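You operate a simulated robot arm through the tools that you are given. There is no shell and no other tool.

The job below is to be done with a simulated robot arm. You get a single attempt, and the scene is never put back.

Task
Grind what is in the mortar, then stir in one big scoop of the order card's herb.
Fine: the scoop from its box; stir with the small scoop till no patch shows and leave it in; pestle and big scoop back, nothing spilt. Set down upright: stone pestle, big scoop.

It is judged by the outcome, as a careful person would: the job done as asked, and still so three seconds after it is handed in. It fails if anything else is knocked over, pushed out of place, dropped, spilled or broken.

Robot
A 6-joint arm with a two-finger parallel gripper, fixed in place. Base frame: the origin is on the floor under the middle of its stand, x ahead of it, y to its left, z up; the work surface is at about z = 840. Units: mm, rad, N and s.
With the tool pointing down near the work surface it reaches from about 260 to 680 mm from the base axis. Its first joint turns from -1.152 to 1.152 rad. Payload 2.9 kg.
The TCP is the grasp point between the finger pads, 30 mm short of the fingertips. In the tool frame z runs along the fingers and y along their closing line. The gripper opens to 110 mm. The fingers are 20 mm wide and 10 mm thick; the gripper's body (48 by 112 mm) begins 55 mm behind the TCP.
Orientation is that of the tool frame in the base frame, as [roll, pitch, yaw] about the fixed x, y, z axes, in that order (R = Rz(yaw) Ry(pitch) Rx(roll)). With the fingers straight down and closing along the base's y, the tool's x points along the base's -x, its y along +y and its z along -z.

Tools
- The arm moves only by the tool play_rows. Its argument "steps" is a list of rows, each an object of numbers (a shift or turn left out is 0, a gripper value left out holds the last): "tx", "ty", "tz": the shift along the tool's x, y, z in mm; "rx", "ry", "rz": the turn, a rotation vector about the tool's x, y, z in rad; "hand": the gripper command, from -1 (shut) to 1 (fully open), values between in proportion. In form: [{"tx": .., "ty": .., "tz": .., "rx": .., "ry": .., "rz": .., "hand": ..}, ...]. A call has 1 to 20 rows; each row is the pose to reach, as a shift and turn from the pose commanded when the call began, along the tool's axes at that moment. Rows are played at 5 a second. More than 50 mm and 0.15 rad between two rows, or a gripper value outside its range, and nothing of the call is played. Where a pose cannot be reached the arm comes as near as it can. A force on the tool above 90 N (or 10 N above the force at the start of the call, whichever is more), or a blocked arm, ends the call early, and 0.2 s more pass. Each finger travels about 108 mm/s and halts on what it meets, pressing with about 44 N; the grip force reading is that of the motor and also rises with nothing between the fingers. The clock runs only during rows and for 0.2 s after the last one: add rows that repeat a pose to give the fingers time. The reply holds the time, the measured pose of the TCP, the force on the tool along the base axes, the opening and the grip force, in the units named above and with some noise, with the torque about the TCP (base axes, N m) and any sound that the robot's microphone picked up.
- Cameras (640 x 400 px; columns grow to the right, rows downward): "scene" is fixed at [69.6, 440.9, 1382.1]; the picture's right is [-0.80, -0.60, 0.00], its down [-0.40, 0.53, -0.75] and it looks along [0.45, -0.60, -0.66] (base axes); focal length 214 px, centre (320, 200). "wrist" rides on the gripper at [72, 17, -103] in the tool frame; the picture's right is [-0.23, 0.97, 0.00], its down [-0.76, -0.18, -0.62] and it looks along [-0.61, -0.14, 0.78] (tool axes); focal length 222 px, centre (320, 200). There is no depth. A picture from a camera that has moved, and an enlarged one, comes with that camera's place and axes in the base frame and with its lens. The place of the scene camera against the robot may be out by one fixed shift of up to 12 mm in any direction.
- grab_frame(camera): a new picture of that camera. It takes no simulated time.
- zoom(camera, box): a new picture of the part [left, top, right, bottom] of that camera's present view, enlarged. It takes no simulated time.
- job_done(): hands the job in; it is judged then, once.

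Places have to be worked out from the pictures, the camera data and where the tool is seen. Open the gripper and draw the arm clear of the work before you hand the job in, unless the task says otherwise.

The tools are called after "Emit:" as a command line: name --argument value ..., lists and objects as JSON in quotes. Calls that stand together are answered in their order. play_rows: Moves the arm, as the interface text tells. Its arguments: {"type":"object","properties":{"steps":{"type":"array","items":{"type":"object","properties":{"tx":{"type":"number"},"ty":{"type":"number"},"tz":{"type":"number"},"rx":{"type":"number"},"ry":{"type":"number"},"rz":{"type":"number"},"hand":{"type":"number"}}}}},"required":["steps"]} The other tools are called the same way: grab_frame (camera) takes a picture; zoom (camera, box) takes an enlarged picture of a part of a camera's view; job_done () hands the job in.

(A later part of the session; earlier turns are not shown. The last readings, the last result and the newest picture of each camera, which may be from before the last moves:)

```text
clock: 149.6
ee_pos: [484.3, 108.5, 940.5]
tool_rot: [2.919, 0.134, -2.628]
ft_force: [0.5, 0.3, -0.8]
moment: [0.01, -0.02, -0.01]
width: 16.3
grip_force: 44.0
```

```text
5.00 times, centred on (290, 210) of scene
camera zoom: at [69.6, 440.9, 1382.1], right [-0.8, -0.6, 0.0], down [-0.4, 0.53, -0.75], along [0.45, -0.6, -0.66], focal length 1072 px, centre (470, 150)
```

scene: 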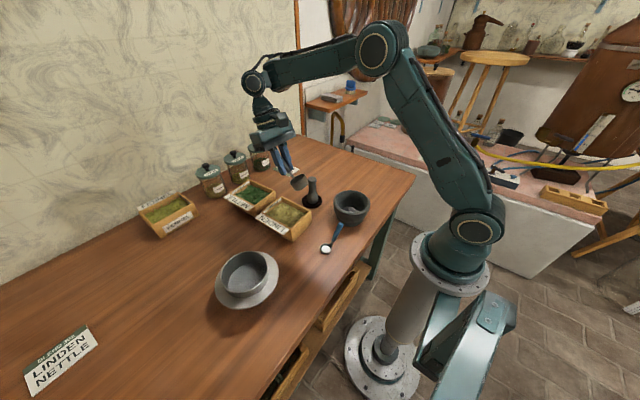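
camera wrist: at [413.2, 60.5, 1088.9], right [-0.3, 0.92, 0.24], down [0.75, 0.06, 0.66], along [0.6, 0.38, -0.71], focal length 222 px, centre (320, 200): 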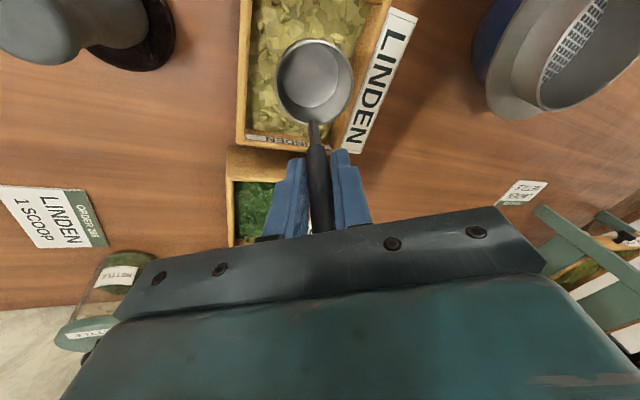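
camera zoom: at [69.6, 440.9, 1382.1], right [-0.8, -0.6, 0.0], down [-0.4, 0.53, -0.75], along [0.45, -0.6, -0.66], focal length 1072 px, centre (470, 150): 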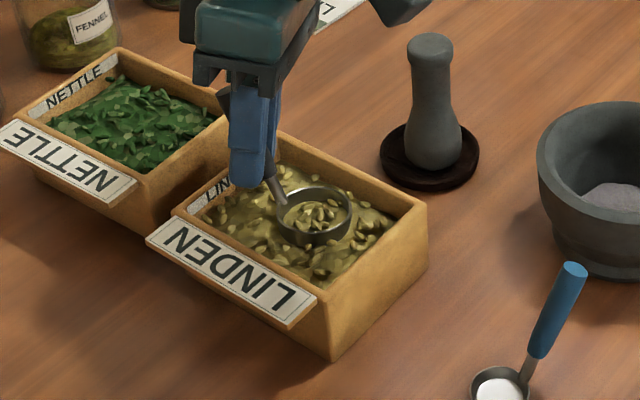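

Herb already shows inside the bowl. I'll dip a further 10 mm gently, watching force.

Emit:
play_rows --steps '[{"tx": 0.4, "ty": -0.7, "tz": 2.9}, {"tx": 0.8, "ty": -1.3, "tz": 5.8}, {"tx": 1.2, "ty": -2, "tz": 8.7}, {"tx": 1.3, "ty": -2.2, "tz": 9.7}, {"tx": 1.3, "ty": -2.2, "tz": 9.7}]'

Emit:
zoom --camera "wrist" --box '[210, 0, 430, 180]'

Emit:
zoom --camera "scene" --box '[250, 170, 330, 250]'

```text
clock: 150.8
ee_pos: [483.6, 109.1, 931.7]
tool_rot: [2.919, 0.131, -2.628]
ft_force: [-0.5, -0.1, -0.3]
moment: [-0.02, -0.04, 0.0]
width: 16.3
grip_force: 44.4
```

```text
2.22 times, centred on (320, 90) of wrist
camera zoom: at [413.3, 59.9, 1024.5], right [-0.3, 0.92, 0.24], down [0.75, 0.06, 0.66], along [0.6, 0.38, -0.71], focal length 494 px, centre (320, 444)
```

zoom: 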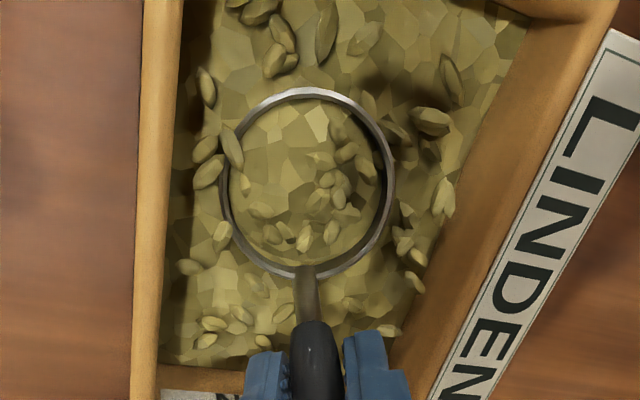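

```text
5.00 times, centred on (290, 210) of scene
camera zoom: at [69.6, 440.9, 1382.1], right [-0.8, -0.6, 0.0], down [-0.4, 0.53, -0.75], along [0.45, -0.6, -0.66], focal length 1072 px, centre (470, 150)
```

zoom: 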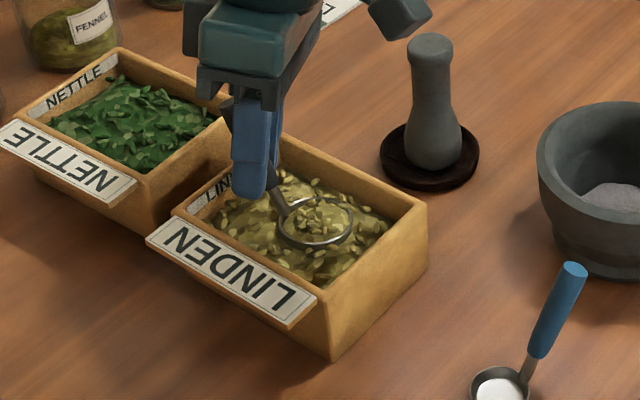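

The bowl is nearly full. I'll go another 4 mm deeper so it fills level, then lift slowly.

Emit:
play_rows --steps '[{"tx": 0.25, "ty": -0.45, "tz": 1.9}, {"tx": 0.5, "ty": -0.9, "tz": 3.9}, {"tx": 0.5, "ty": -0.9, "tz": 3.9}, {"tx": 0.5, "ty": -0.9, "tz": 3.9}]'

Emit:
zoom --camera "wrist" --box '[210, 0, 430, 180]'

Emit:
zoom --camera "scene" --box '[265, 190, 325, 240]'

```text
clock: 151.8
ee_pos: [484.3, 108.4, 927.1]
tool_rot: [2.918, 0.13, -2.626]
ft_force: [0.0, -0.1, -0.1]
moment: [0.02, -0.03, -0.01]
width: 16.3
grip_force: 43.7
```

```text
2.22 times, centred on (320, 90) of wrist
camera zoom: at [413.8, 59.8, 1020.5], right [-0.3, 0.92, 0.24], down [0.75, 0.06, 0.66], along [0.6, 0.38, -0.71], focal length 494 px, centre (320, 444)
```

zoom: 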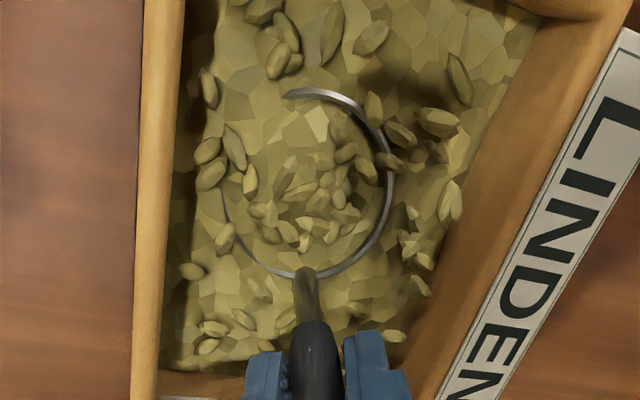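

```text
8.00 times, centred on (295, 215) of scene
camera zoom: at [69.6, 440.9, 1382.1], right [-0.8, -0.6, 0.0], down [-0.4, 0.53, -0.75], along [0.45, -0.6, -0.66], focal length 1716 px, centre (520, 80)
```

zoom: 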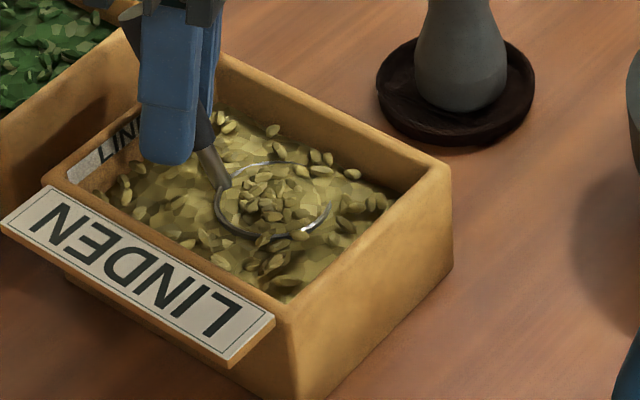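

The rim is now just at the herb surface. A couple of mm lower to fill fully, then lift slowly and level.

Emit:
play_rows --steps '[{"tx": 0.25, "ty": -0.45, "tz": 1.9}, {"tx": 0.4, "ty": -0.7, "tz": 2.9}, {"tx": 0.4, "ty": -0.7, "tz": 2.9}, {"tx": 0.4, "ty": -0.7, "tz": 2.9}]'

Emit:
zoom --camera "wrist" --box '[210, 0, 430, 180]'

```text
clock: 152.8
ee_pos: [484.6, 107.9, 925.7]
tool_rot: [2.918, 0.129, -2.627]
ft_force: [0.4, 1.3, -0.4]
moment: [-0.03, -0.02, -0.01]
width: 15.9
grip_force: 44.0
```

```text
2.22 times, centred on (320, 90) of wrist
camera zoom: at [413.8, 59.7, 1017.2], right [-0.3, 0.92, 0.24], down [0.75, 0.06, 0.66], along [0.6, 0.38, -0.71], focal length 494 px, centre (320, 444)
```

zoom: 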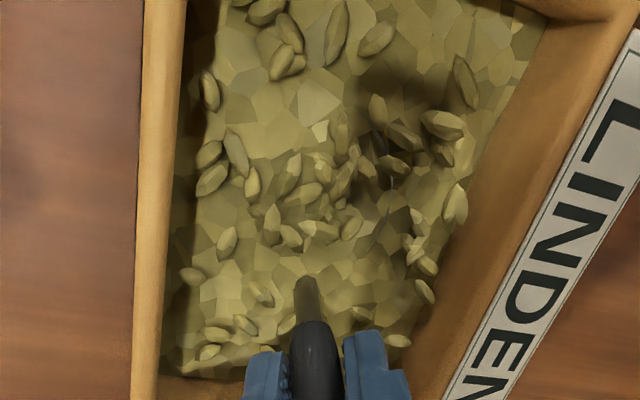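

The rim is fully under the herb. Now lifting slowly straight up, keeping level.

Emit:
play_rows --steps '[{"tx": -0.65, "ty": 1.1, "tz": -4.8}, {"tx": -1.3, "ty": 2.2, "tz": -9.7}, {"tx": -2, "ty": 3.3, "tz": -14.5}, {"tx": -2.6, "ty": 4.5, "tz": -19.3}, {"tx": -3.9, "ty": 6.7, "tz": -29}, {"tx": -5.2, "ty": 8.9, "tz": -38.6}, {"tx": -6.5, "ty": 11.2, "tz": -48.3}, {"tx": -7.9, "ty": 13.4, "tz": -58}, {"tx": -7.9, "ty": 13.4, "tz": -58}]'

Emit:
zoom --camera "wrist" --box '[210, 0, 430, 180]'

Emit:
zoom --camera "scene" --box '[250, 160, 330, 240]'

```text
clock: 154.8
ee_pos: [483.6, 108.2, 985.9]
tool_rot: [2.917, 0.131, -2.625]
ft_force: [-0.5, -0.2, -0.9]
moment: [-0.01, -0.02, 0.04]
width: 16.3
grip_force: 43.9
```

```text
2.22 times, centred on (320, 90) of wrist
camera zoom: at [413.5, 59.7, 1077.8], right [-0.3, 0.92, 0.24], down [0.75, 0.06, 0.66], along [0.6, 0.38, -0.71], focal length 494 px, centre (320, 444)
```

zoom: 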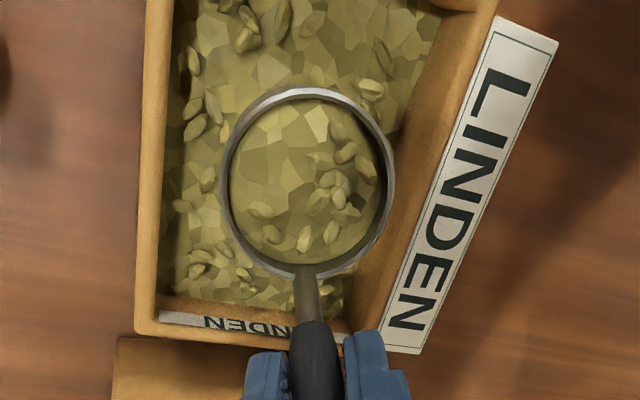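

```text
5.00 times, centred on (290, 200) of scene
camera zoom: at [69.6, 440.9, 1382.1], right [-0.8, -0.6, 0.0], down [-0.4, 0.53, -0.75], along [0.45, -0.6, -0.66], focal length 1072 px, centre (470, 200)
```

zoom: 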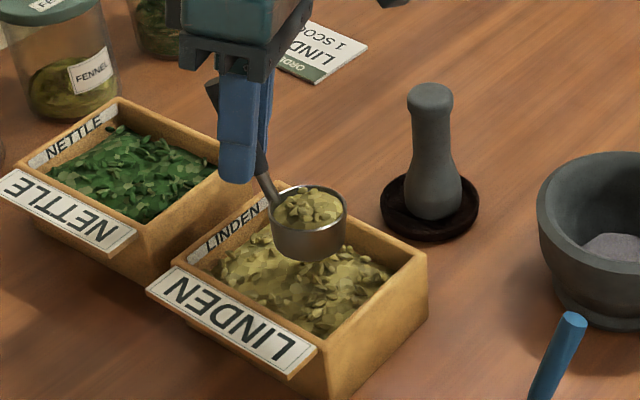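

A full, level scoop of linden with nothing dropped. Now I'll carry it level and gently to above the mortar, lifting 20 mm first.

Emit:
play_rows --steps '[{"tx": -1.2, "ty": 2.1, "tz": -9.2}, {"tx": -2.5, "ty": 4.2, "tz": -18.4}, {"tx": 5.7, "ty": 2.1, "tz": -20}, {"tx": 17.9, "ty": -1, "tz": -22.4}, {"tx": 36.3, "ty": -5.6, "tz": -25.9}, {"tx": 58.8, "ty": -11.3, "tz": -30.3}, {"tx": 81.2, "ty": -16.9, "tz": -34.6}, {"tx": 103.7, "ty": -22.6, "tz": -39}, {"tx": 126.1, "ty": -28.2, "tz": -43.3}, {"tx": 148.6, "ty": -33.9, "tz": -47.7}, {"tx": 169, "ty": -39.1, "tz": -51.7}, {"tx": 185.4, "ty": -43.2, "tz": -54.8}, {"tx": 195.6, "ty": -45.8, "tz": -56.8}, {"tx": 201.7, "ty": -47.3, "tz": -58}, {"tx": 201.7, "ty": -47.3, "tz": -58}]'

Emit:
grab_frame --camera "wrist"

Emit:
zoom --camera "scene" --box '[290, 150, 400, 260]'

```text
clock: 158.0
ee_pos: [333.6, -44.4, 1004.3]
tool_rot: [2.918, 0.13, -2.626]
ft_force: [-0.9, -0.1, 0.4]
moment: [-0.03, 0.01, -0.04]
width: 16.5
grip_force: 44.5
```

```text
taken
camera wrist: at [263.2, -93.2, 1096.3], right [-0.3, 0.92, 0.24], down [0.75, 0.06, 0.66], along [0.6, 0.38, -0.71], focal length 222 px, centre (320, 200)
```

wrist: 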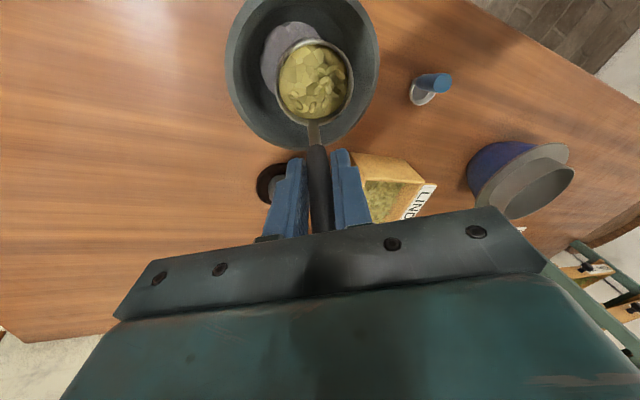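

```text
3.64 times, centred on (345, 205) of scene
camera zoom: at [69.6, 440.9, 1382.1], right [-0.8, -0.6, 0.0], down [-0.4, 0.53, -0.75], along [0.45, -0.6, -0.66], focal length 780 px, centre (229, 182)
```

zoom: 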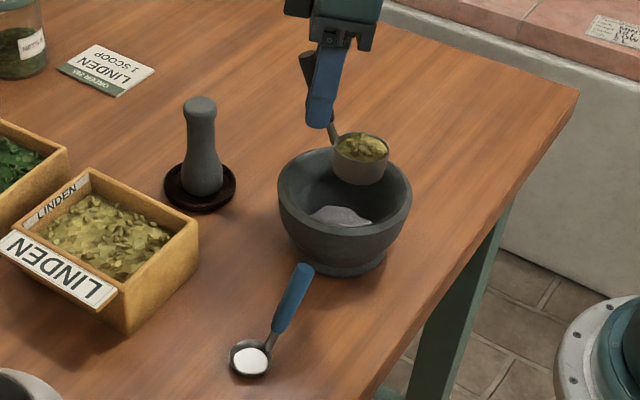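

The bowl is right over the mortar. I'll tip it toward +y around the bowl's own centre, first to about 72°, and look.

Emit:
play_rows --steps '[{"tx": -2.58, "ty": 4.4, "tz": 4.71, "rx": 0.1208, "ry": 0.0708}, {"tx": -4.98, "ty": 8.5, "tz": 10.21, "rx": 0.2416, "ry": 0.1416}, {"tx": -7.16, "ty": 12.22, "tz": 16.45, "rx": 0.3623, "ry": 0.2124}, {"tx": -9.07, "ty": 15.47, "tz": 23.36, "rx": 0.4831, "ry": 0.2832}, {"tx": -10.92, "ty": 18.63, "tz": 28.93, "rx": 0.6039, "ry": 0.354}, {"tx": -12.51, "ty": 21.35, "tz": 34.2, "rx": 0.7247, "ry": 0.4248}, {"tx": -13.73, "ty": 23.42, "tz": 39.88, "rx": 0.8454, "ry": 0.4956}, {"tx": -14.52, "ty": 24.78, "tz": 45.82, "rx": 0.9662, "ry": 0.5664}, {"tx": -14.89, "ty": 25.41, "tz": 51.93, "rx": 1.087, "ry": 0.6372}, {"tx": -14.89, "ty": 25.41, "tz": 51.93, "rx": 1.087, "ry": 0.6372}]'

Emit:
zoom --camera "scene" --box '[290, 150, 400, 260]'

Emit:
grab_frame --camera "wrist"

Emit:
grab_frame --camera "scene"

```text
clock: 160.2
ee_pos: [333.9, -2.0, 962.3]
tool_rot: [-2.208, -0.439, -2.836]
ft_force: [1.6, -0.2, -1.4]
moment: [0.07, -0.01, -0.03]
width: 16.3
grip_force: 43.8
```

```text
3.64 times, centred on (345, 205) of scene
camera zoom: at [69.6, 440.9, 1382.1], right [-0.8, -0.6, 0.0], down [-0.4, 0.53, -0.75], along [0.45, -0.6, -0.66], focal length 780 px, centre (229, 182)
```

zoom: 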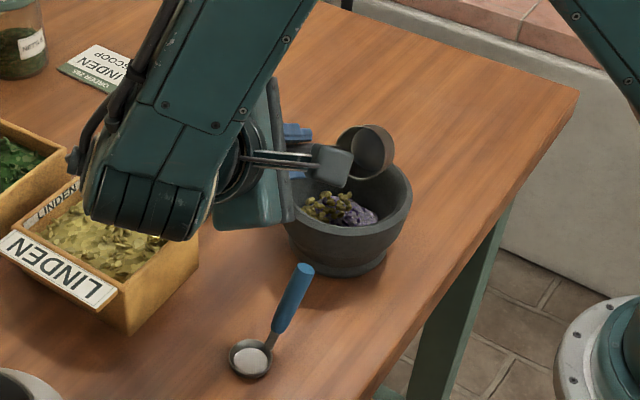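

```text
taken
camera wrist: at [263.8, 72.3, 1034.4], right [-0.29, 0.51, -0.81], down [0.75, 0.65, 0.14], along [0.6, -0.56, -0.58], focal length 222 px, centre (320, 200)
```

wrist: 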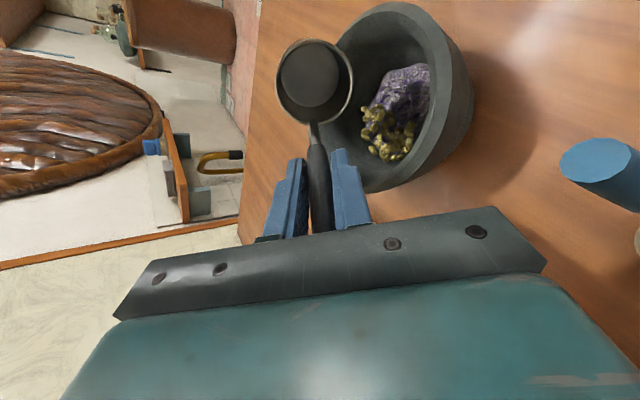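

```text
taken
```

scene: 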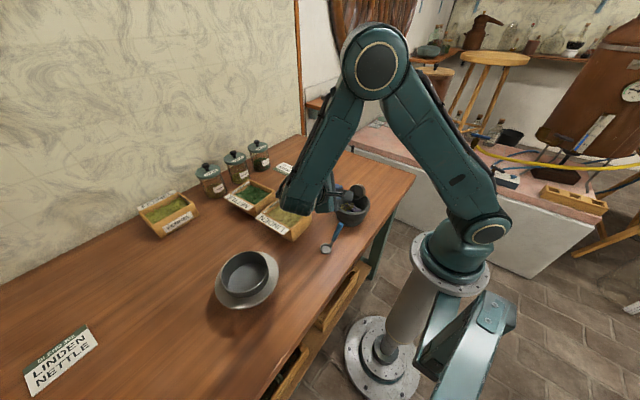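

The bowl looks empty and the linden lies in the mortar. I'll zoom to check for leftovers or spill.

Emit:
zoom --camera "wrist" --box '[260, 0, 480, 180]'

Emit:
zoom --camera "scene" --box '[315, 170, 385, 240]'

```text
2.22 times, centred on (370, 90) of wrist
camera zoom: at [263.8, 72.3, 1034.4], right [-0.29, 0.51, -0.81], down [0.75, 0.65, 0.14], along [0.6, -0.56, -0.58], focal length 494 px, centre (209, 444)
```

zoom: 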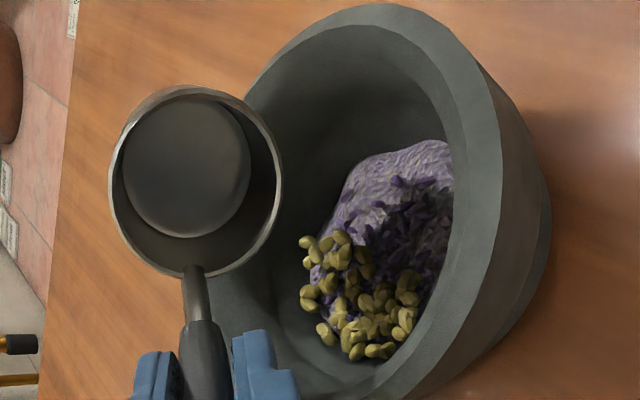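

```text
5.71 times, centred on (350, 205) of scene
camera zoom: at [69.6, 440.9, 1382.1], right [-0.8, -0.6, 0.0], down [-0.4, 0.53, -0.75], along [0.45, -0.6, -0.66], focal length 1226 px, centre (149, 171)
```

zoom: 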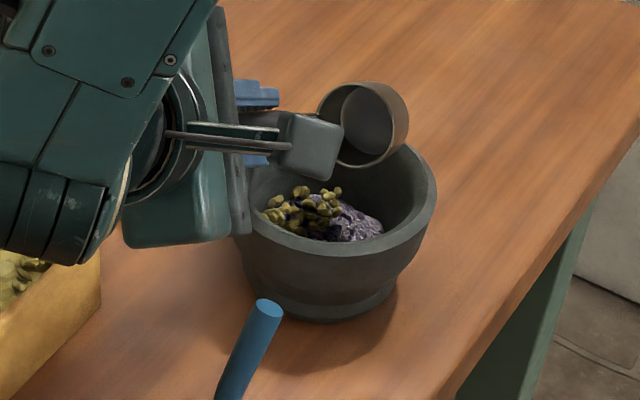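

The scoop is empty and all linden is in the mortar. I'll bring the scoop back to level along the reverse path, rising as it turns.

Emit:
play_rows --steps '[{"tx": 5.6, "ty": -9.55, "tz": -4.41, "rx": -0.1208, "ry": -0.0708}, {"tx": 11.27, "ty": -19.2, "tz": -8.0, "rx": -0.2416, "ry": -0.1416}, {"tx": 16.9, "ty": -28.85, "tz": -10.7, "rx": -0.3623, "ry": -0.2124}, {"tx": 22.5, "ty": -38.4, "tz": -12.56, "rx": -0.4831, "ry": -0.2832}, {"tx": 27.9, "ty": -47.7, "tz": -13.6, "rx": -0.6039, "ry": -0.354}, {"tx": 32.8, "ty": -55.9, "tz": -13.3, "rx": -0.7247, "ry": -0.4248}, {"tx": 37.4, "ty": -63.8, "tz": -12.3, "rx": -0.8454, "ry": -0.4956}, {"tx": 39.6, "ty": -67.5, "tz": -7.9, "rx": -0.9662, "ry": -0.5664}, {"tx": 41.4, "ty": -70.7, "tz": -3.0, "rx": -1.087, "ry": -0.6372}, {"tx": 41.4, "ty": -70.7, "tz": -3.0, "rx": -1.087, "ry": -0.6372}]'

Emit:
grab_frame --camera "wrist"

Emit:
zoom --camera "scene" --box '[290, 150, 400, 260]'

```text
clock: 162.4
ee_pos: [334.1, -44.2, 1032.8]
tool_rot: [2.917, 0.133, -2.629]
ft_force: [0.0, 0.7, -1.0]
moment: [0.0, -0.05, 0.03]
width: 16.2
grip_force: 43.6
```

```text
taken
camera wrist: at [263.3, -93.0, 1124.6], right [-0.3, 0.92, 0.25], down [0.75, 0.06, 0.66], along [0.6, 0.38, -0.71], focal length 222 px, centre (320, 200)
```

wrist: 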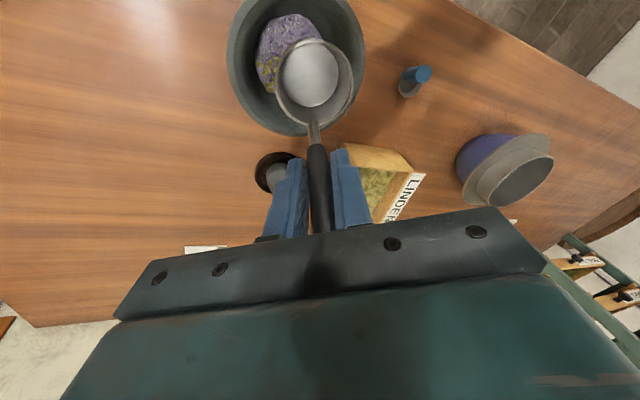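

```text
3.64 times, centred on (345, 205) of scene
camera zoom: at [69.6, 440.9, 1382.1], right [-0.8, -0.6, 0.0], down [-0.4, 0.53, -0.75], along [0.45, -0.6, -0.66], focal length 780 px, centre (229, 182)
```

zoom: 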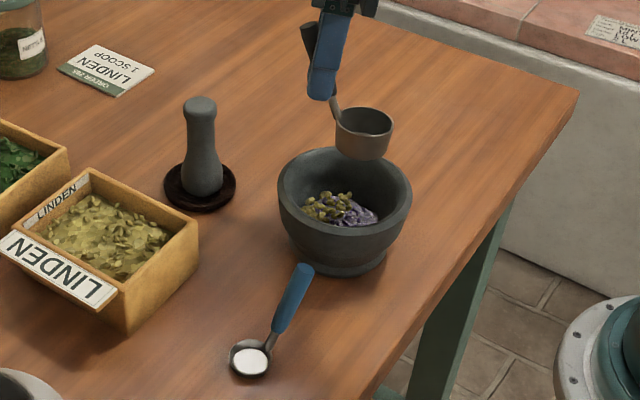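

Nothing spilt. To return the big scoop cleanly to its far spot, I'll first set it down upright on the free table at about (470,-115), then regrip it with a vertical tool. Carrying it there now, passing well clear of the pestle.

Emit:
play_rows --steps '[{"tx": -7.7, "ty": -21.3, "tz": -3.9}, {"tx": -15.5, "ty": -42.7, "tz": -7.8}, {"tx": -30.4, "ty": -86.5, "tz": -10.7}, {"tx": -57.6, "ty": -119.3, "tz": 0.9}, {"tx": -85.6, "ty": -140.8, "tz": 17.4}, {"tx": -113.3, "ty": -161.8, "tz": 32.8}, {"tx": -113.3, "ty": -161.8, "tz": 32.8}]'

Emit:
grab_frame --camera "wrist"

Emit:
zoom --camera "scene" --box '[270, 120, 380, 220]'

```text
clock: 164.0
ee_pos: [513.9, -114.9, 980.1]
tool_rot: [2.917, 0.132, -2.629]
ft_force: [-0.1, -0.1, -0.9]
moment: [0.02, 0.0, 0.01]
width: 16.2
grip_force: 43.5
```

```text
taken
camera wrist: at [443.7, -162.8, 1071.9], right [-0.3, 0.92, 0.24], down [0.75, 0.06, 0.66], along [0.6, 0.38, -0.71], focal length 222 px, centre (320, 200)
```

wrist: 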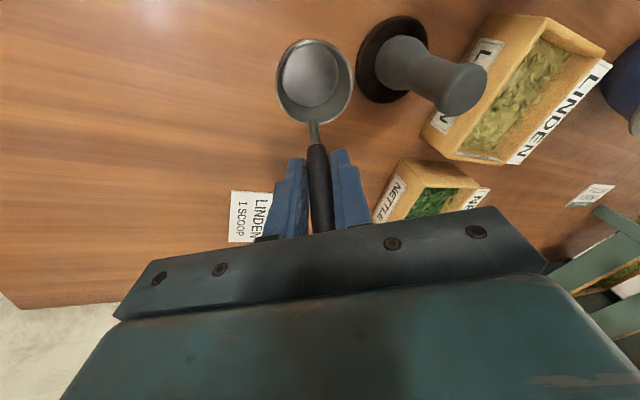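

```text
4.00 times, centred on (325, 170) of scene
camera zoom: at [69.6, 440.9, 1382.1], right [-0.8, -0.6, 0.0], down [-0.4, 0.53, -0.75], along [0.45, -0.6, -0.66], focal length 858 px, centre (300, 320)
```

zoom: 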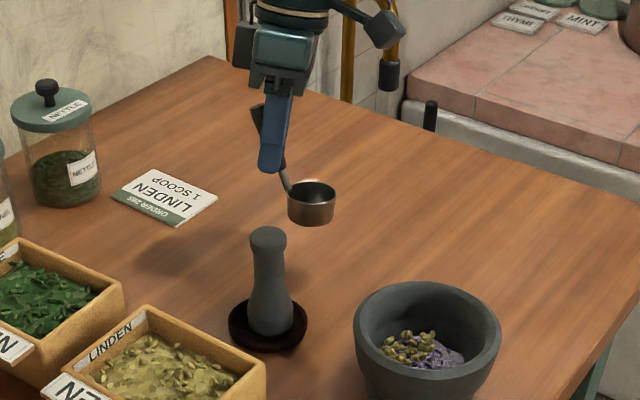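

The spot below is free. Lowering the scoop to near the table.

Emit:
play_rows --steps '[{"tx": 2.6, "ty": -4.5, "tz": 19.3}, {"tx": 5.2, "ty": -8.9, "tz": 38.6}, {"tx": 7.2, "ty": -12.3, "tz": 53.1}, {"tx": 8.1, "ty": -13.8, "tz": 59.9}, {"tx": 8.1, "ty": -13.8, "tz": 59.9}]'

Emit:
zoom --camera "scene" --box '[280, 130, 360, 210]'

```text
clock: 165.2
ee_pos: [512.9, -116.9, 917.0]
tool_rot: [2.919, 0.131, -2.628]
ft_force: [-0.7, 0.0, -0.2]
moment: [0.0, -0.02, -0.03]
width: 16.4
grip_force: 44.1
```

```text
5.00 times, centred on (320, 170) of scene
camera zoom: at [69.6, 440.9, 1382.1], right [-0.8, -0.6, 0.0], down [-0.4, 0.53, -0.75], along [0.45, -0.6, -0.66], focal length 1072 px, centre (320, 350)
```

zoom: 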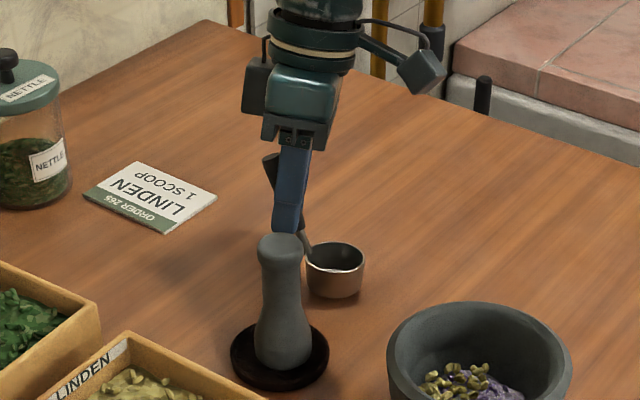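

Almost down. Creeping the last few millimetres while watching the force.

Emit:
play_rows --steps '[{"tx": 0.13, "ty": -0.22, "tz": 0.97}, {"tx": 0.26, "ty": -0.45, "tz": 1.93}, {"tx": 0.39, "ty": -0.67, "tz": 2.9}, {"tx": 0.46, "ty": -0.78, "tz": 3.4}, {"tx": 0.46, "ty": -0.78, "tz": 3.4}]'

```text
clock: 166.4
ee_pos: [511.8, -116.1, 914.6]
tool_rot: [2.919, 0.133, -2.627]
ft_force: [0.4, 0.0, 7.8]
moment: [-0.13, 0.25, -0.03]
width: 16.0
grip_force: 43.7
```

Contact at 7.8 N. I'll ease up 0.4 mm, then open the gripper gently.

Emit:
play_rows --steps '[{"tx": -0.05, "ty": 0.09, "tz": -0.4}, {"tx": -0.05, "ty": 0.09, "tz": -0.4, "hand": -0.65}, {"tx": -0.05, "ty": 0.09, "tz": -0.4, "hand": -0.55}, {"tx": -0.05, "ty": 0.09, "tz": -0.4, "hand": -0.3}, {"tx": -0.05, "ty": 0.09, "tz": -0.4, "hand": 0.0}, {"tx": -0.05, "ty": 0.09, "tz": -0.4, "hand": 0.1}, {"tx": -0.05, "ty": 0.09, "tz": -0.4, "hand": 0.1}]'

Emit:
grab_frame --camera "wrist"

Emit:
zoom --camera "scene" --box '[280, 130, 360, 210]'

```text
clock: 168.0
ee_pos: [512.4, -116.2, 914.1]
tool_rot: [2.918, 0.133, -2.626]
ft_force: [-0.1, -0.5, 1.0]
moment: [0.01, 0.01, 0.02]
width: 60.3
grip_force: 0.1
```

```text
taken
camera wrist: at [443.2, -164.1, 1007.3], right [-0.3, 0.92, 0.24], down [0.75, 0.06, 0.66], along [0.6, 0.38, -0.71], focal length 222 px, centre (320, 200)
```

wrist: 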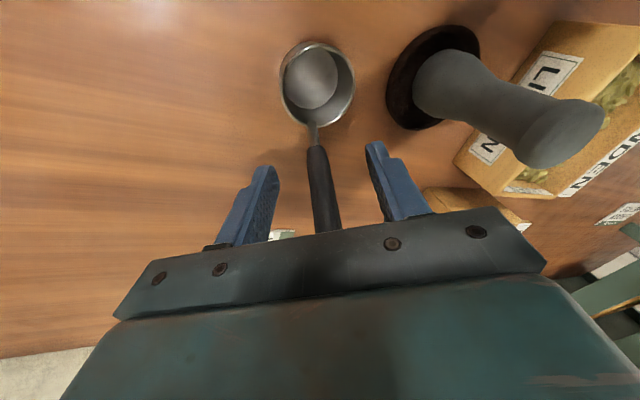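

```text
5.00 times, centred on (320, 170) of scene
camera zoom: at [69.6, 440.9, 1382.1], right [-0.8, -0.6, 0.0], down [-0.4, 0.53, -0.75], along [0.45, -0.6, -0.66], focal length 1072 px, centre (320, 350)
```

zoom: 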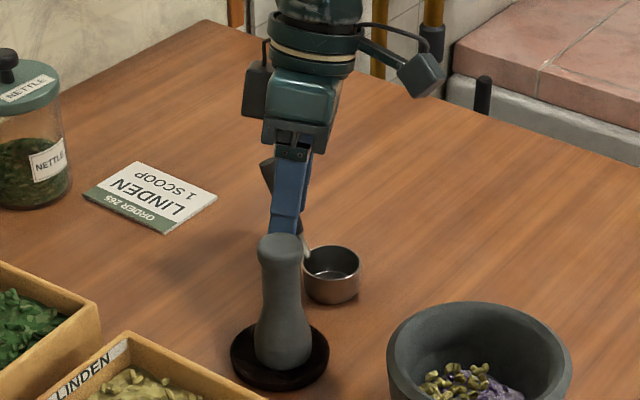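

The scoop stands on its own. Backing off along the tool axis.

Emit:
play_rows --steps '[{"tz": -15}, {"tz": -35}, {"tz": -60}, {"tz": -80}, {"tz": -80}]'

Emit:
zoom --camera "scene" --box '[280, 130, 360, 210]'

```text
clock: 169.2
ee_pos: [513.8, -136.8, 992.3]
tool_rot: [2.917, 0.133, -2.626]
ft_force: [-0.2, -0.2, 0.7]
moment: [0.02, -0.01, -0.01]
width: 60.6
grip_force: 0.0
```

```text
5.00 times, centred on (320, 170) of scene
camera zoom: at [69.6, 440.9, 1382.1], right [-0.8, -0.6, 0.0], down [-0.4, 0.53, -0.75], along [0.45, -0.6, -0.66], focal length 1072 px, centre (320, 350)
```

zoom: 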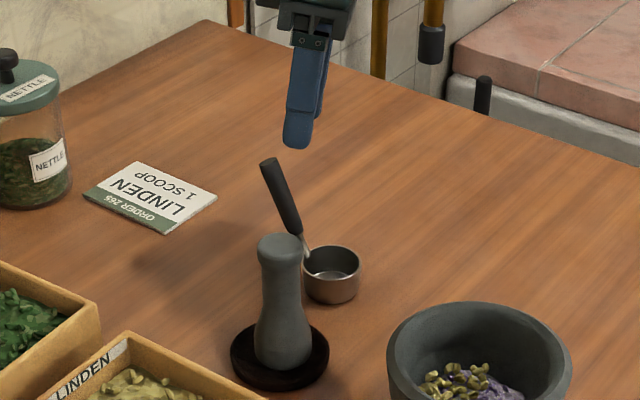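

It stands upright. Now turning the tool to vertical and default yaw for the regrasp.

Emit:
play_rows --steps '[{"rx": 0.0753, "ry": 0.0442}, {"rx": 0.1505, "ry": 0.0883}, {"rx": 0.2258, "ry": 0.1325}, {"rx": 0.2258, "ry": 0.1325}]'

Emit:
play_rows --steps '[{"rz": 0.13}, {"rz": 0.26}, {"rz": 0.4}, {"rz": 0.5306}, {"rz": 0.5306}]'

Emit:
grab_frame --camera "wrist"

```text
clock: 170.2
ee_pos: [513.0, -136.2, 991.1]
tool_rot: [-3.139, 0.0, -2.611]
ft_force: [-1.5, 0.1, -0.3]
moment: [0.01, -0.02, 0.0]
width: 60.6
grip_force: 0.0
```

```text
clock: 171.4
ee_pos: [515.3, -136.7, 992.4]
tool_rot: [-3.14, 0.002, 3.14]
ft_force: [-0.8, 0.4, -1.4]
moment: [-0.02, 0.03, 0.02]
width: 60.4
grip_force: 0.0
```

```text
taken
camera wrist: at [442.0, -119.4, 1093.5], right [0.23, 0.97, 0.0], down [0.76, -0.18, 0.63], along [0.61, -0.14, -0.78], focal length 222 px, centre (320, 200)
```

wrist: 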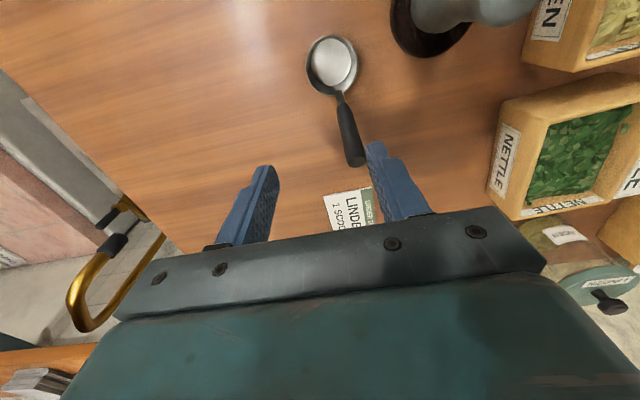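

The handle's mid is around (516.5,-111.5,912), turned about 4–5°. I'll align above it with a small yaw.

Emit:
play_rows --steps '[{"tx": -0.5, "ty": 12, "rz": -0.04}, {"tx": -1.2, "ty": 25.2, "rz": -0.08}, {"tx": -1.2, "ty": 25.2, "rz": -0.08}]'

Emit:
grab_frame --camera "wrist"

Emit:
zoom --camera "wrist" --box '[220, 20, 420, 240]'

```text
clock: 172.2
ee_pos: [514.5, -111.5, 991.9]
tool_rot: [-3.139, 0.001, -3.061]
ft_force: [1.1, -0.7, -0.6]
moment: [-0.01, 0.0, -0.03]
width: 60.5
grip_force: 0.2
```

```text
taken
camera wrist: at [441.7, -100.0, 1093.3], right [0.15, 0.99, 0.0], down [0.77, -0.11, 0.63], along [0.62, -0.09, -0.78], focal length 222 px, centre (320, 200)
```

wrist: 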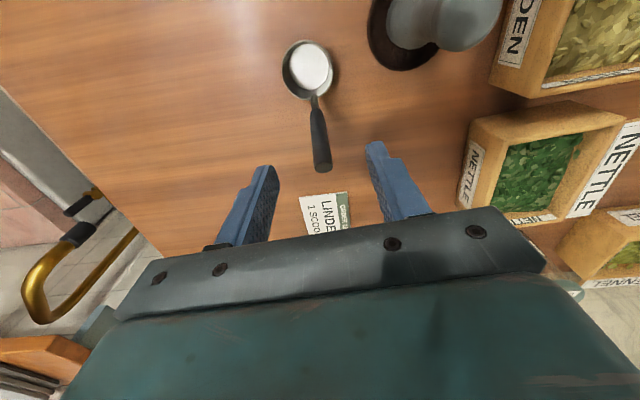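

```text
1.82 times, centred on (320, 130) of wrist
camera zoom: at [441.7, -100.0, 1093.3], right [0.15, 0.99, 0.0], down [0.77, -0.11, 0.63], along [0.62, -0.09, -0.78], focal length 404 px, centre (320, 327)
```

zoom: 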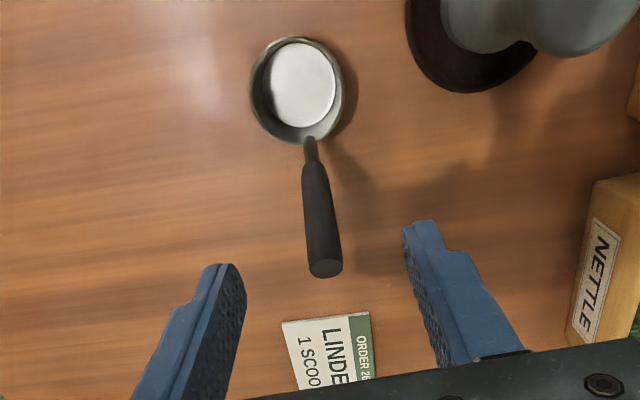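

Aligned: the handle end projects right between the fingers. Descending 79 mm to mid-handle.

Emit:
play_rows --steps '[{"tz": 20}, {"tz": 40}, {"tz": 60}, {"tz": 73}, {"tz": 79}, {"tz": 79}]'

Emit:
grab_frame --camera "wrist"

Emit:
zoom --camera "scene" --box '[280, 130, 360, 210]'

```text
clock: 173.6
ee_pos: [514.9, -112.2, 912.8]
tool_rot: [-3.138, 0.002, -3.062]
ft_force: [0.5, 0.3, -0.1]
moment: [-0.02, 0.03, 0.01]
width: 60.5
grip_force: 0.0
```

```text
taken
camera wrist: at [441.9, -100.5, 1014.2], right [0.15, 0.99, 0.0], down [0.77, -0.12, 0.62], along [0.62, -0.1, -0.78], focal length 222 px, centre (320, 200)
```

wrist: 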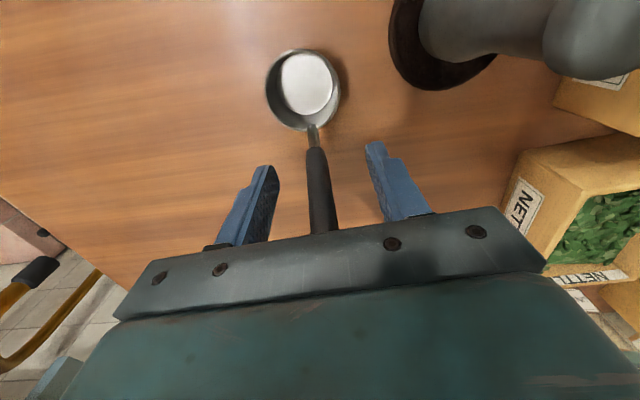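

```text
5.00 times, centred on (320, 170) of scene
camera zoom: at [69.6, 440.9, 1382.1], right [-0.8, -0.6, 0.0], down [-0.4, 0.53, -0.75], along [0.45, -0.6, -0.66], focal length 1072 px, centre (320, 350)
```

zoom: 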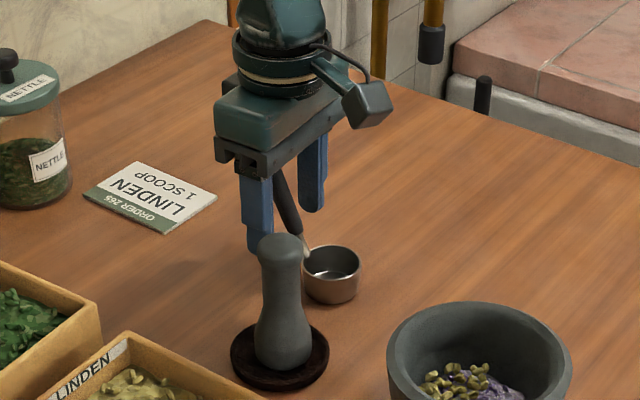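

Handle sits centred between the fingers. Closing gently.

Emit:
play_rows --steps '[{"hand": -0.2}, {"hand": -0.5}, {"hand": -0.65}, {"hand": -0.72}, {"hand": -1}, {"hand": -1}, {"hand": -1}]'

Emit:
grab_frame --camera "wrist"

```text
clock: 175.2
ee_pos: [516.2, -111.7, 912.8]
tool_rot: [-3.137, 0.002, -3.063]
ft_force: [0.0, -0.6, -0.3]
moment: [-0.01, -0.03, -0.01]
width: 16.3
grip_force: 43.9
```

```text
taken
camera wrist: at [441.9, -100.5, 1014.3], right [0.15, 0.99, 0.0], down [0.77, -0.12, 0.62], along [0.62, -0.1, -0.78], focal length 222 px, centre (320, 200)
```

wrist: 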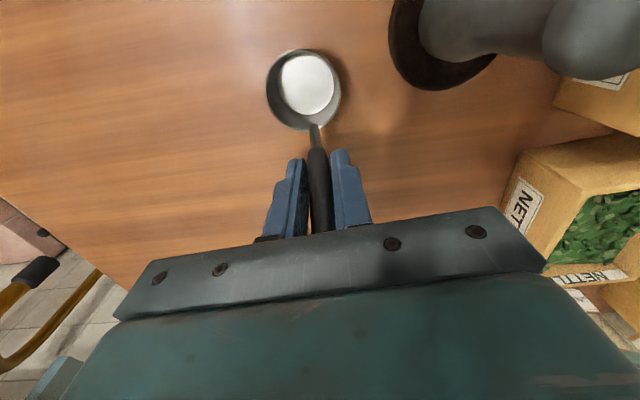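

Firm grip with a vertical tool. I'll lift 24 mm, straighten the yaw and carry it low to its original place.

Emit:
play_rows --steps '[{"tz": -10}, {"tz": -24, "rz": 0.03}, {"tx": -41.8, "ty": 21.8, "tz": -24, "rz": 0.079}, {"tx": -83.7, "ty": 43.6, "tz": -24, "rz": 0.079}, {"tx": -115, "ty": 59.2, "tz": -24, "rz": 0.079}, {"tx": -125.4, "ty": 64.4, "tz": -24, "rz": 0.079}, {"tx": -125.4, "ty": 64.4, "tz": -24, "rz": 0.079}]'

Emit:
grab_frame --camera "wrist"

Emit:
zoom --camera "scene" --box '[255, 145, 335, 215]'

```text
clock: 176.8
ee_pos: [634.0, -36.9, 937.6]
tool_rot: [-3.138, 0.002, -3.141]
ft_force: [0.1, 0.9, -1.5]
moment: [-0.05, 0.04, 0.0]
width: 16.2
grip_force: 43.7
```

```text
taken
camera wrist: at [562.9, -20.4, 1039.1], right [0.23, 0.97, 0.0], down [0.76, -0.18, 0.62], along [0.61, -0.14, -0.78], focal length 222 px, centre (320, 200)
```

wrist: 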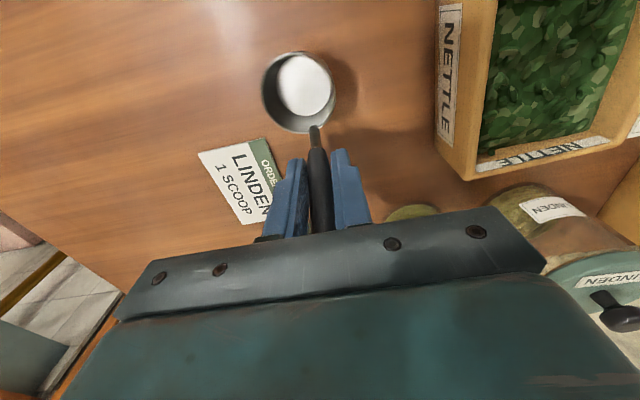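

```text
5.71 times, centred on (295, 180) of scene
camera zoom: at [69.6, 440.9, 1382.1], right [-0.8, -0.6, 0.0], down [-0.4, 0.53, -0.75], along [0.45, -0.6, -0.66], focal length 1226 px, centre (463, 314)
```

zoom: 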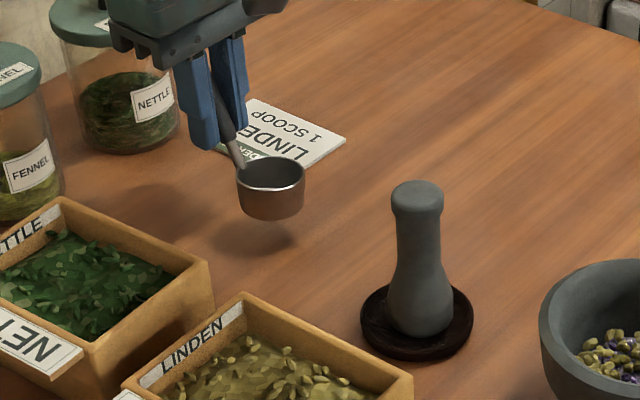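

It's over its original spot. I'll lower it to a few mm above the table and compare with the first picture.

Emit:
play_rows --steps '[{"tz": 8}, {"tz": 15}, {"tz": 19}, {"tz": 19}]'

Emit:
zoom --camera "scene" --box '[265, 150, 315, 195]'

Emit:
zoom --camera "scene" --box '[255, 145, 335, 215]'

```text
clock: 177.8
ee_pos: [635.1, -36.4, 918.0]
tool_rot: [-3.141, 0.001, -3.141]
ft_force: [-0.1, -0.1, -0.3]
moment: [-0.02, -0.04, 0.01]
width: 16.4
grip_force: 44.1
```

```text
8.89 times, centred on (290, 172) of scene
camera zoom: at [69.6, 440.9, 1382.1], right [-0.8, -0.6, 0.0], down [-0.4, 0.53, -0.75], along [0.45, -0.6, -0.66], focal length 1906 px, centre (587, 444)
```

zoom: 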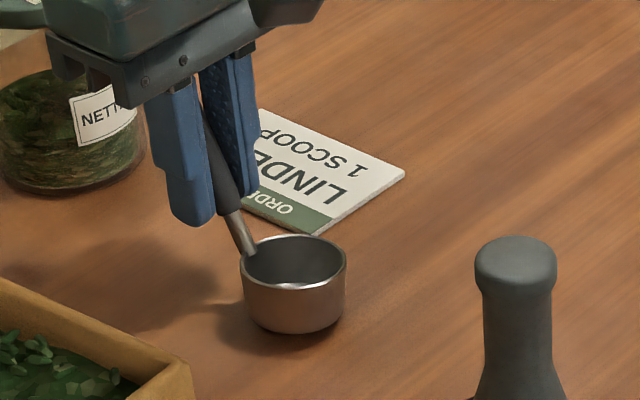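

```text
5.71 times, centred on (295, 180) of scene
camera zoom: at [69.6, 440.9, 1382.1], right [-0.8, -0.6, 0.0], down [-0.4, 0.53, -0.75], along [0.45, -0.6, -0.66], focal length 1226 px, centre (463, 314)
```

zoom: 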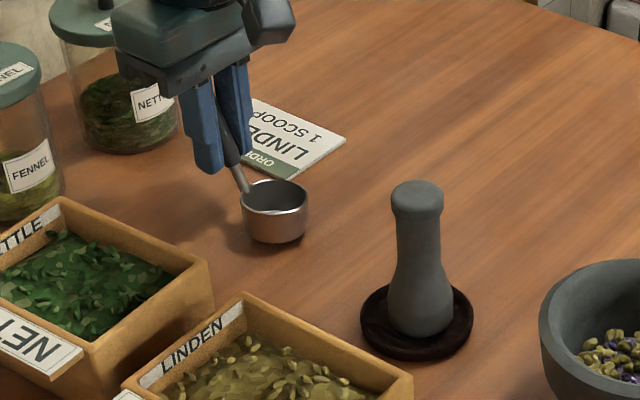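

Within about 3 mm of the original. I'll nudge it (-2,+3) mm and creep down to contact.

Emit:
play_rows --steps '[{"tx": 1, "ty": 1.5, "tz": 0}, {"tx": 2, "ty": 3, "tz": 1}, {"tx": 2, "ty": 3, "tz": 2}, {"tx": 2, "ty": 3, "tz": 3}, {"tx": 2, "ty": 3, "tz": 4}, {"tx": 2, "ty": 3, "tz": 4}]'

```text
clock: 179.2
ee_pos: [631.8, -33.5, 914.7]
tool_rot: [-3.138, 0.003, 3.141]
ft_force: [-0.9, -0.3, 2.9]
moment: [-0.07, 0.08, -0.03]
width: 16.4
grip_force: 44.1
```

Light contact (about 3 N). Releasing gently.

Emit:
play_rows --steps '[{"tz": 0.2, "hand": -0.68}, {"tz": 0.2, "hand": -0.6}, {"tz": 0.2, "hand": -0.4}, {"tz": 0.2, "hand": -0.1}, {"tz": 0.2, "hand": 0.1}, {"tz": 0.2, "hand": 0.1}]'

Emit:
zoom --camera "scene" --box '[265, 150, 315, 195]'

Emit:
grab_frame --camera "wrist"

```text
clock: 180.6
ee_pos: [633.3, -34.9, 913.9]
tool_rot: [-3.136, 0.002, 3.142]
ft_force: [0.8, -0.2, -0.2]
moment: [0.01, 0.03, -0.02]
width: 60.6
grip_force: 0.1
```

```text
8.89 times, centred on (290, 172) of scene
camera zoom: at [69.6, 440.9, 1382.1], right [-0.8, -0.6, 0.0], down [-0.4, 0.53, -0.75], along [0.45, -0.6, -0.66], focal length 1906 px, centre (587, 444)
```

zoom: 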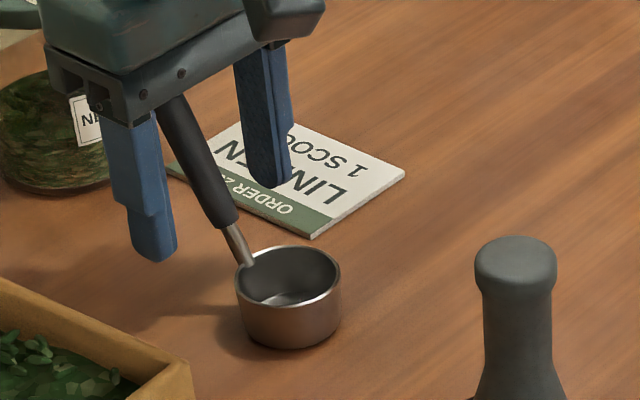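

```text
taken
camera wrist: at [561.0, -17.6, 1015.4], right [0.23, 0.97, 0.0], down [0.76, -0.18, 0.63], along [0.61, -0.14, -0.78], focal length 222 px, centre (320, 200)
```

wrist: 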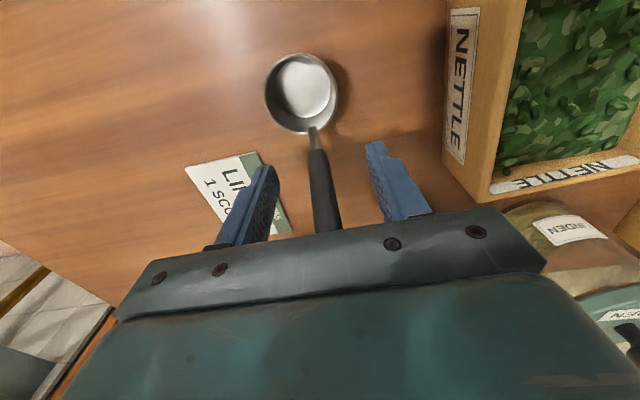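

The scoop is back upright, within ~2 mm of where it stood. Retreating straight up, then inward.

Emit:
play_rows --steps '[{"tz": -15}, {"tz": -35}, {"tz": -60}, {"tx": 20, "tz": -72}, {"tx": 50, "tz": -80}, {"tx": 90, "tz": -95}, {"tx": 130, "tz": -110}, {"tx": 130, "tz": -110}]'

Emit:
grab_frame --camera "scene"

```text
clock: 182.4
ee_pos: [501.4, -33.6, 1024.1]
tool_rot: [-3.141, 0.001, -3.142]
ft_force: [-0.5, -0.2, -0.3]
moment: [0.05, -0.04, 0.01]
width: 60.7
grip_force: 0.1
```

```text
taken
```

scene: 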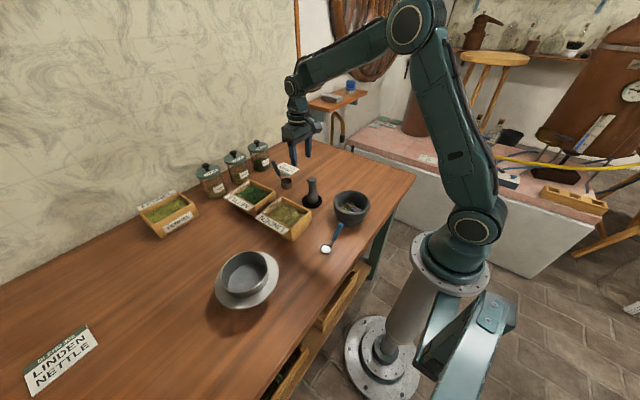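

All fine, and the arm is in its normal configuration. Next is the small scoop: I'll go above it with the tool turned 90° (closing along x) for a close look.

Emit:
play_rows --steps '[{"tx": 15, "ty": 5, "tz": -15, "rz": 0.13}, {"tx": 45, "ty": 15, "tz": -25, "rz": 0.26}, {"tx": 80, "ty": 30, "tz": -36, "rz": 0.39}, {"tx": 115, "ty": 50, "tz": -36, "rz": 0.52}, {"tx": 150, "ty": 70, "tz": -36, "rz": 0.65}, {"tx": 180, "ty": 85, "tz": -36, "rz": 0.79}, {"tx": 201, "ty": 94, "tz": -36, "rz": 0.93}, {"tx": 201, "ty": 94, "tz": -36, "rz": 1.07}, {"tx": 201, "ty": 94, "tz": -36, "rz": 1.21}, {"tx": 201, "ty": 94, "tz": -36, "rz": 1.35}, {"tx": 201, "ty": 94, "tz": -36, "rz": 1.47}, {"tx": 201, "ty": 94, "tz": -36, "rz": 1.571}, {"tx": 201, "ty": 94, "tz": -36, "rz": 1.571}]'

Emit:
grab_frame --camera "wrist"

Emit:
zoom --camera "scene" --box '[300, 190, 370, 260]'

```text
clock: 185.2
ee_pos: [300.8, 60.5, 1058.5]
tool_rot: [3.141, 0.004, 1.568]
ft_force: [0.0, 1.0, 0.7]
moment: [-0.03, 0.03, -0.01]
width: 60.7
grip_force: 0.0
```

```text
taken
camera wrist: at [319.1, 132.4, 1160.1], right [0.97, -0.23, 0.0], down [-0.18, -0.76, 0.62], along [-0.14, -0.61, -0.78], focal length 222 px, centre (320, 200)
```

wrist: 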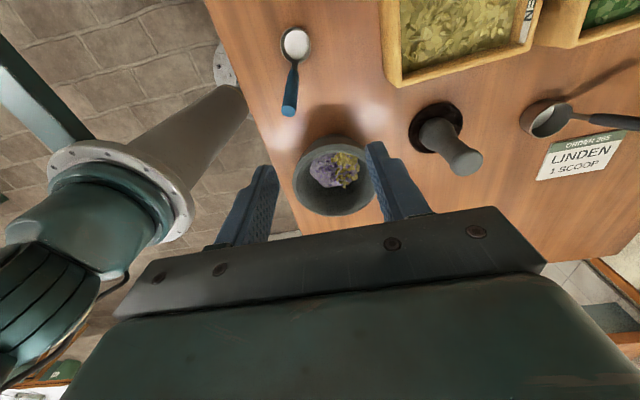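

```text
5.71 times, centred on (335, 225) of scene
camera zoom: at [69.6, 440.9, 1382.1], right [-0.8, -0.6, 0.0], down [-0.4, 0.53, -0.75], along [0.45, -0.6, -0.66], focal length 1226 px, centre (234, 57)
```

zoom: 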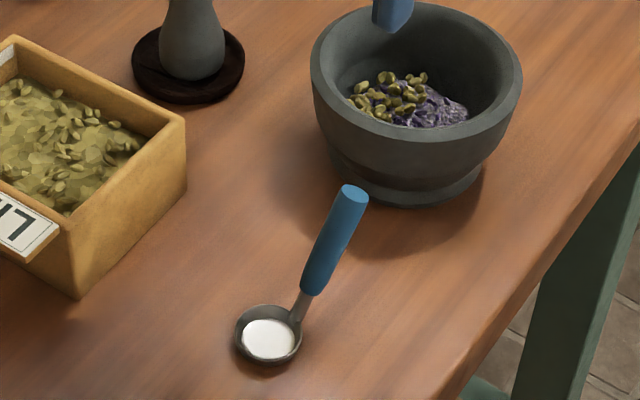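

I'll zoom on the small scoop to fix its handle position, and on the mortar's contents.

Emit:
zoom --camera "wrist" --box '[250, 10, 350, 130]'

Emit:
zoom --camera "wrist" --box '[280, 120, 400, 230]'

```text
3.33 times, centred on (300, 70) of wrist
camera zoom: at [319.1, 132.4, 1160.1], right [0.97, -0.23, 0.0], down [-0.18, -0.76, 0.62], along [-0.14, -0.61, -0.78], focal length 740 px, centre (387, 633)
```

zoom: 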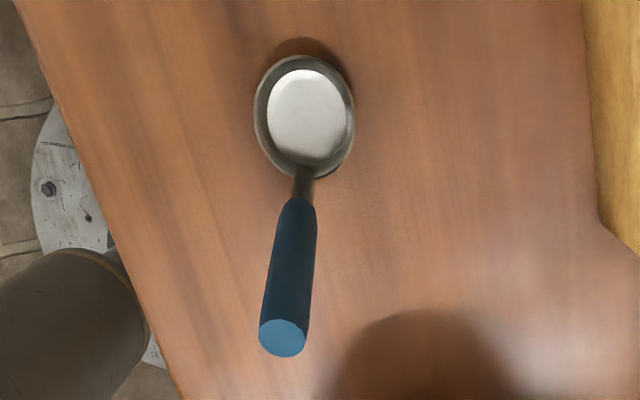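

```text
3.64 times, centred on (340, 175) of wrist
camera zoom: at [319.1, 132.4, 1160.1], right [0.97, -0.23, 0.0], down [-0.18, -0.76, 0.62], along [-0.14, -0.61, -0.78], focal length 808 px, centre (247, 291)
```

zoom: 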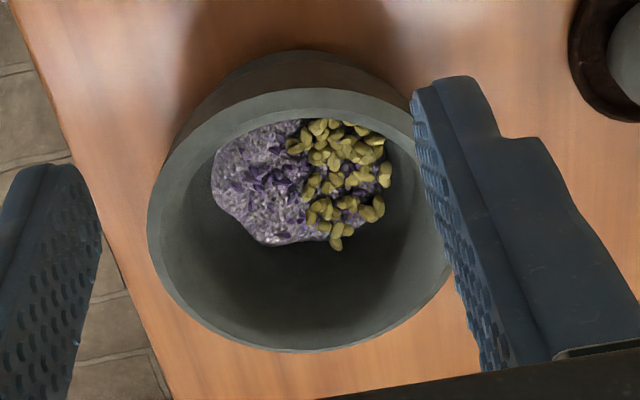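

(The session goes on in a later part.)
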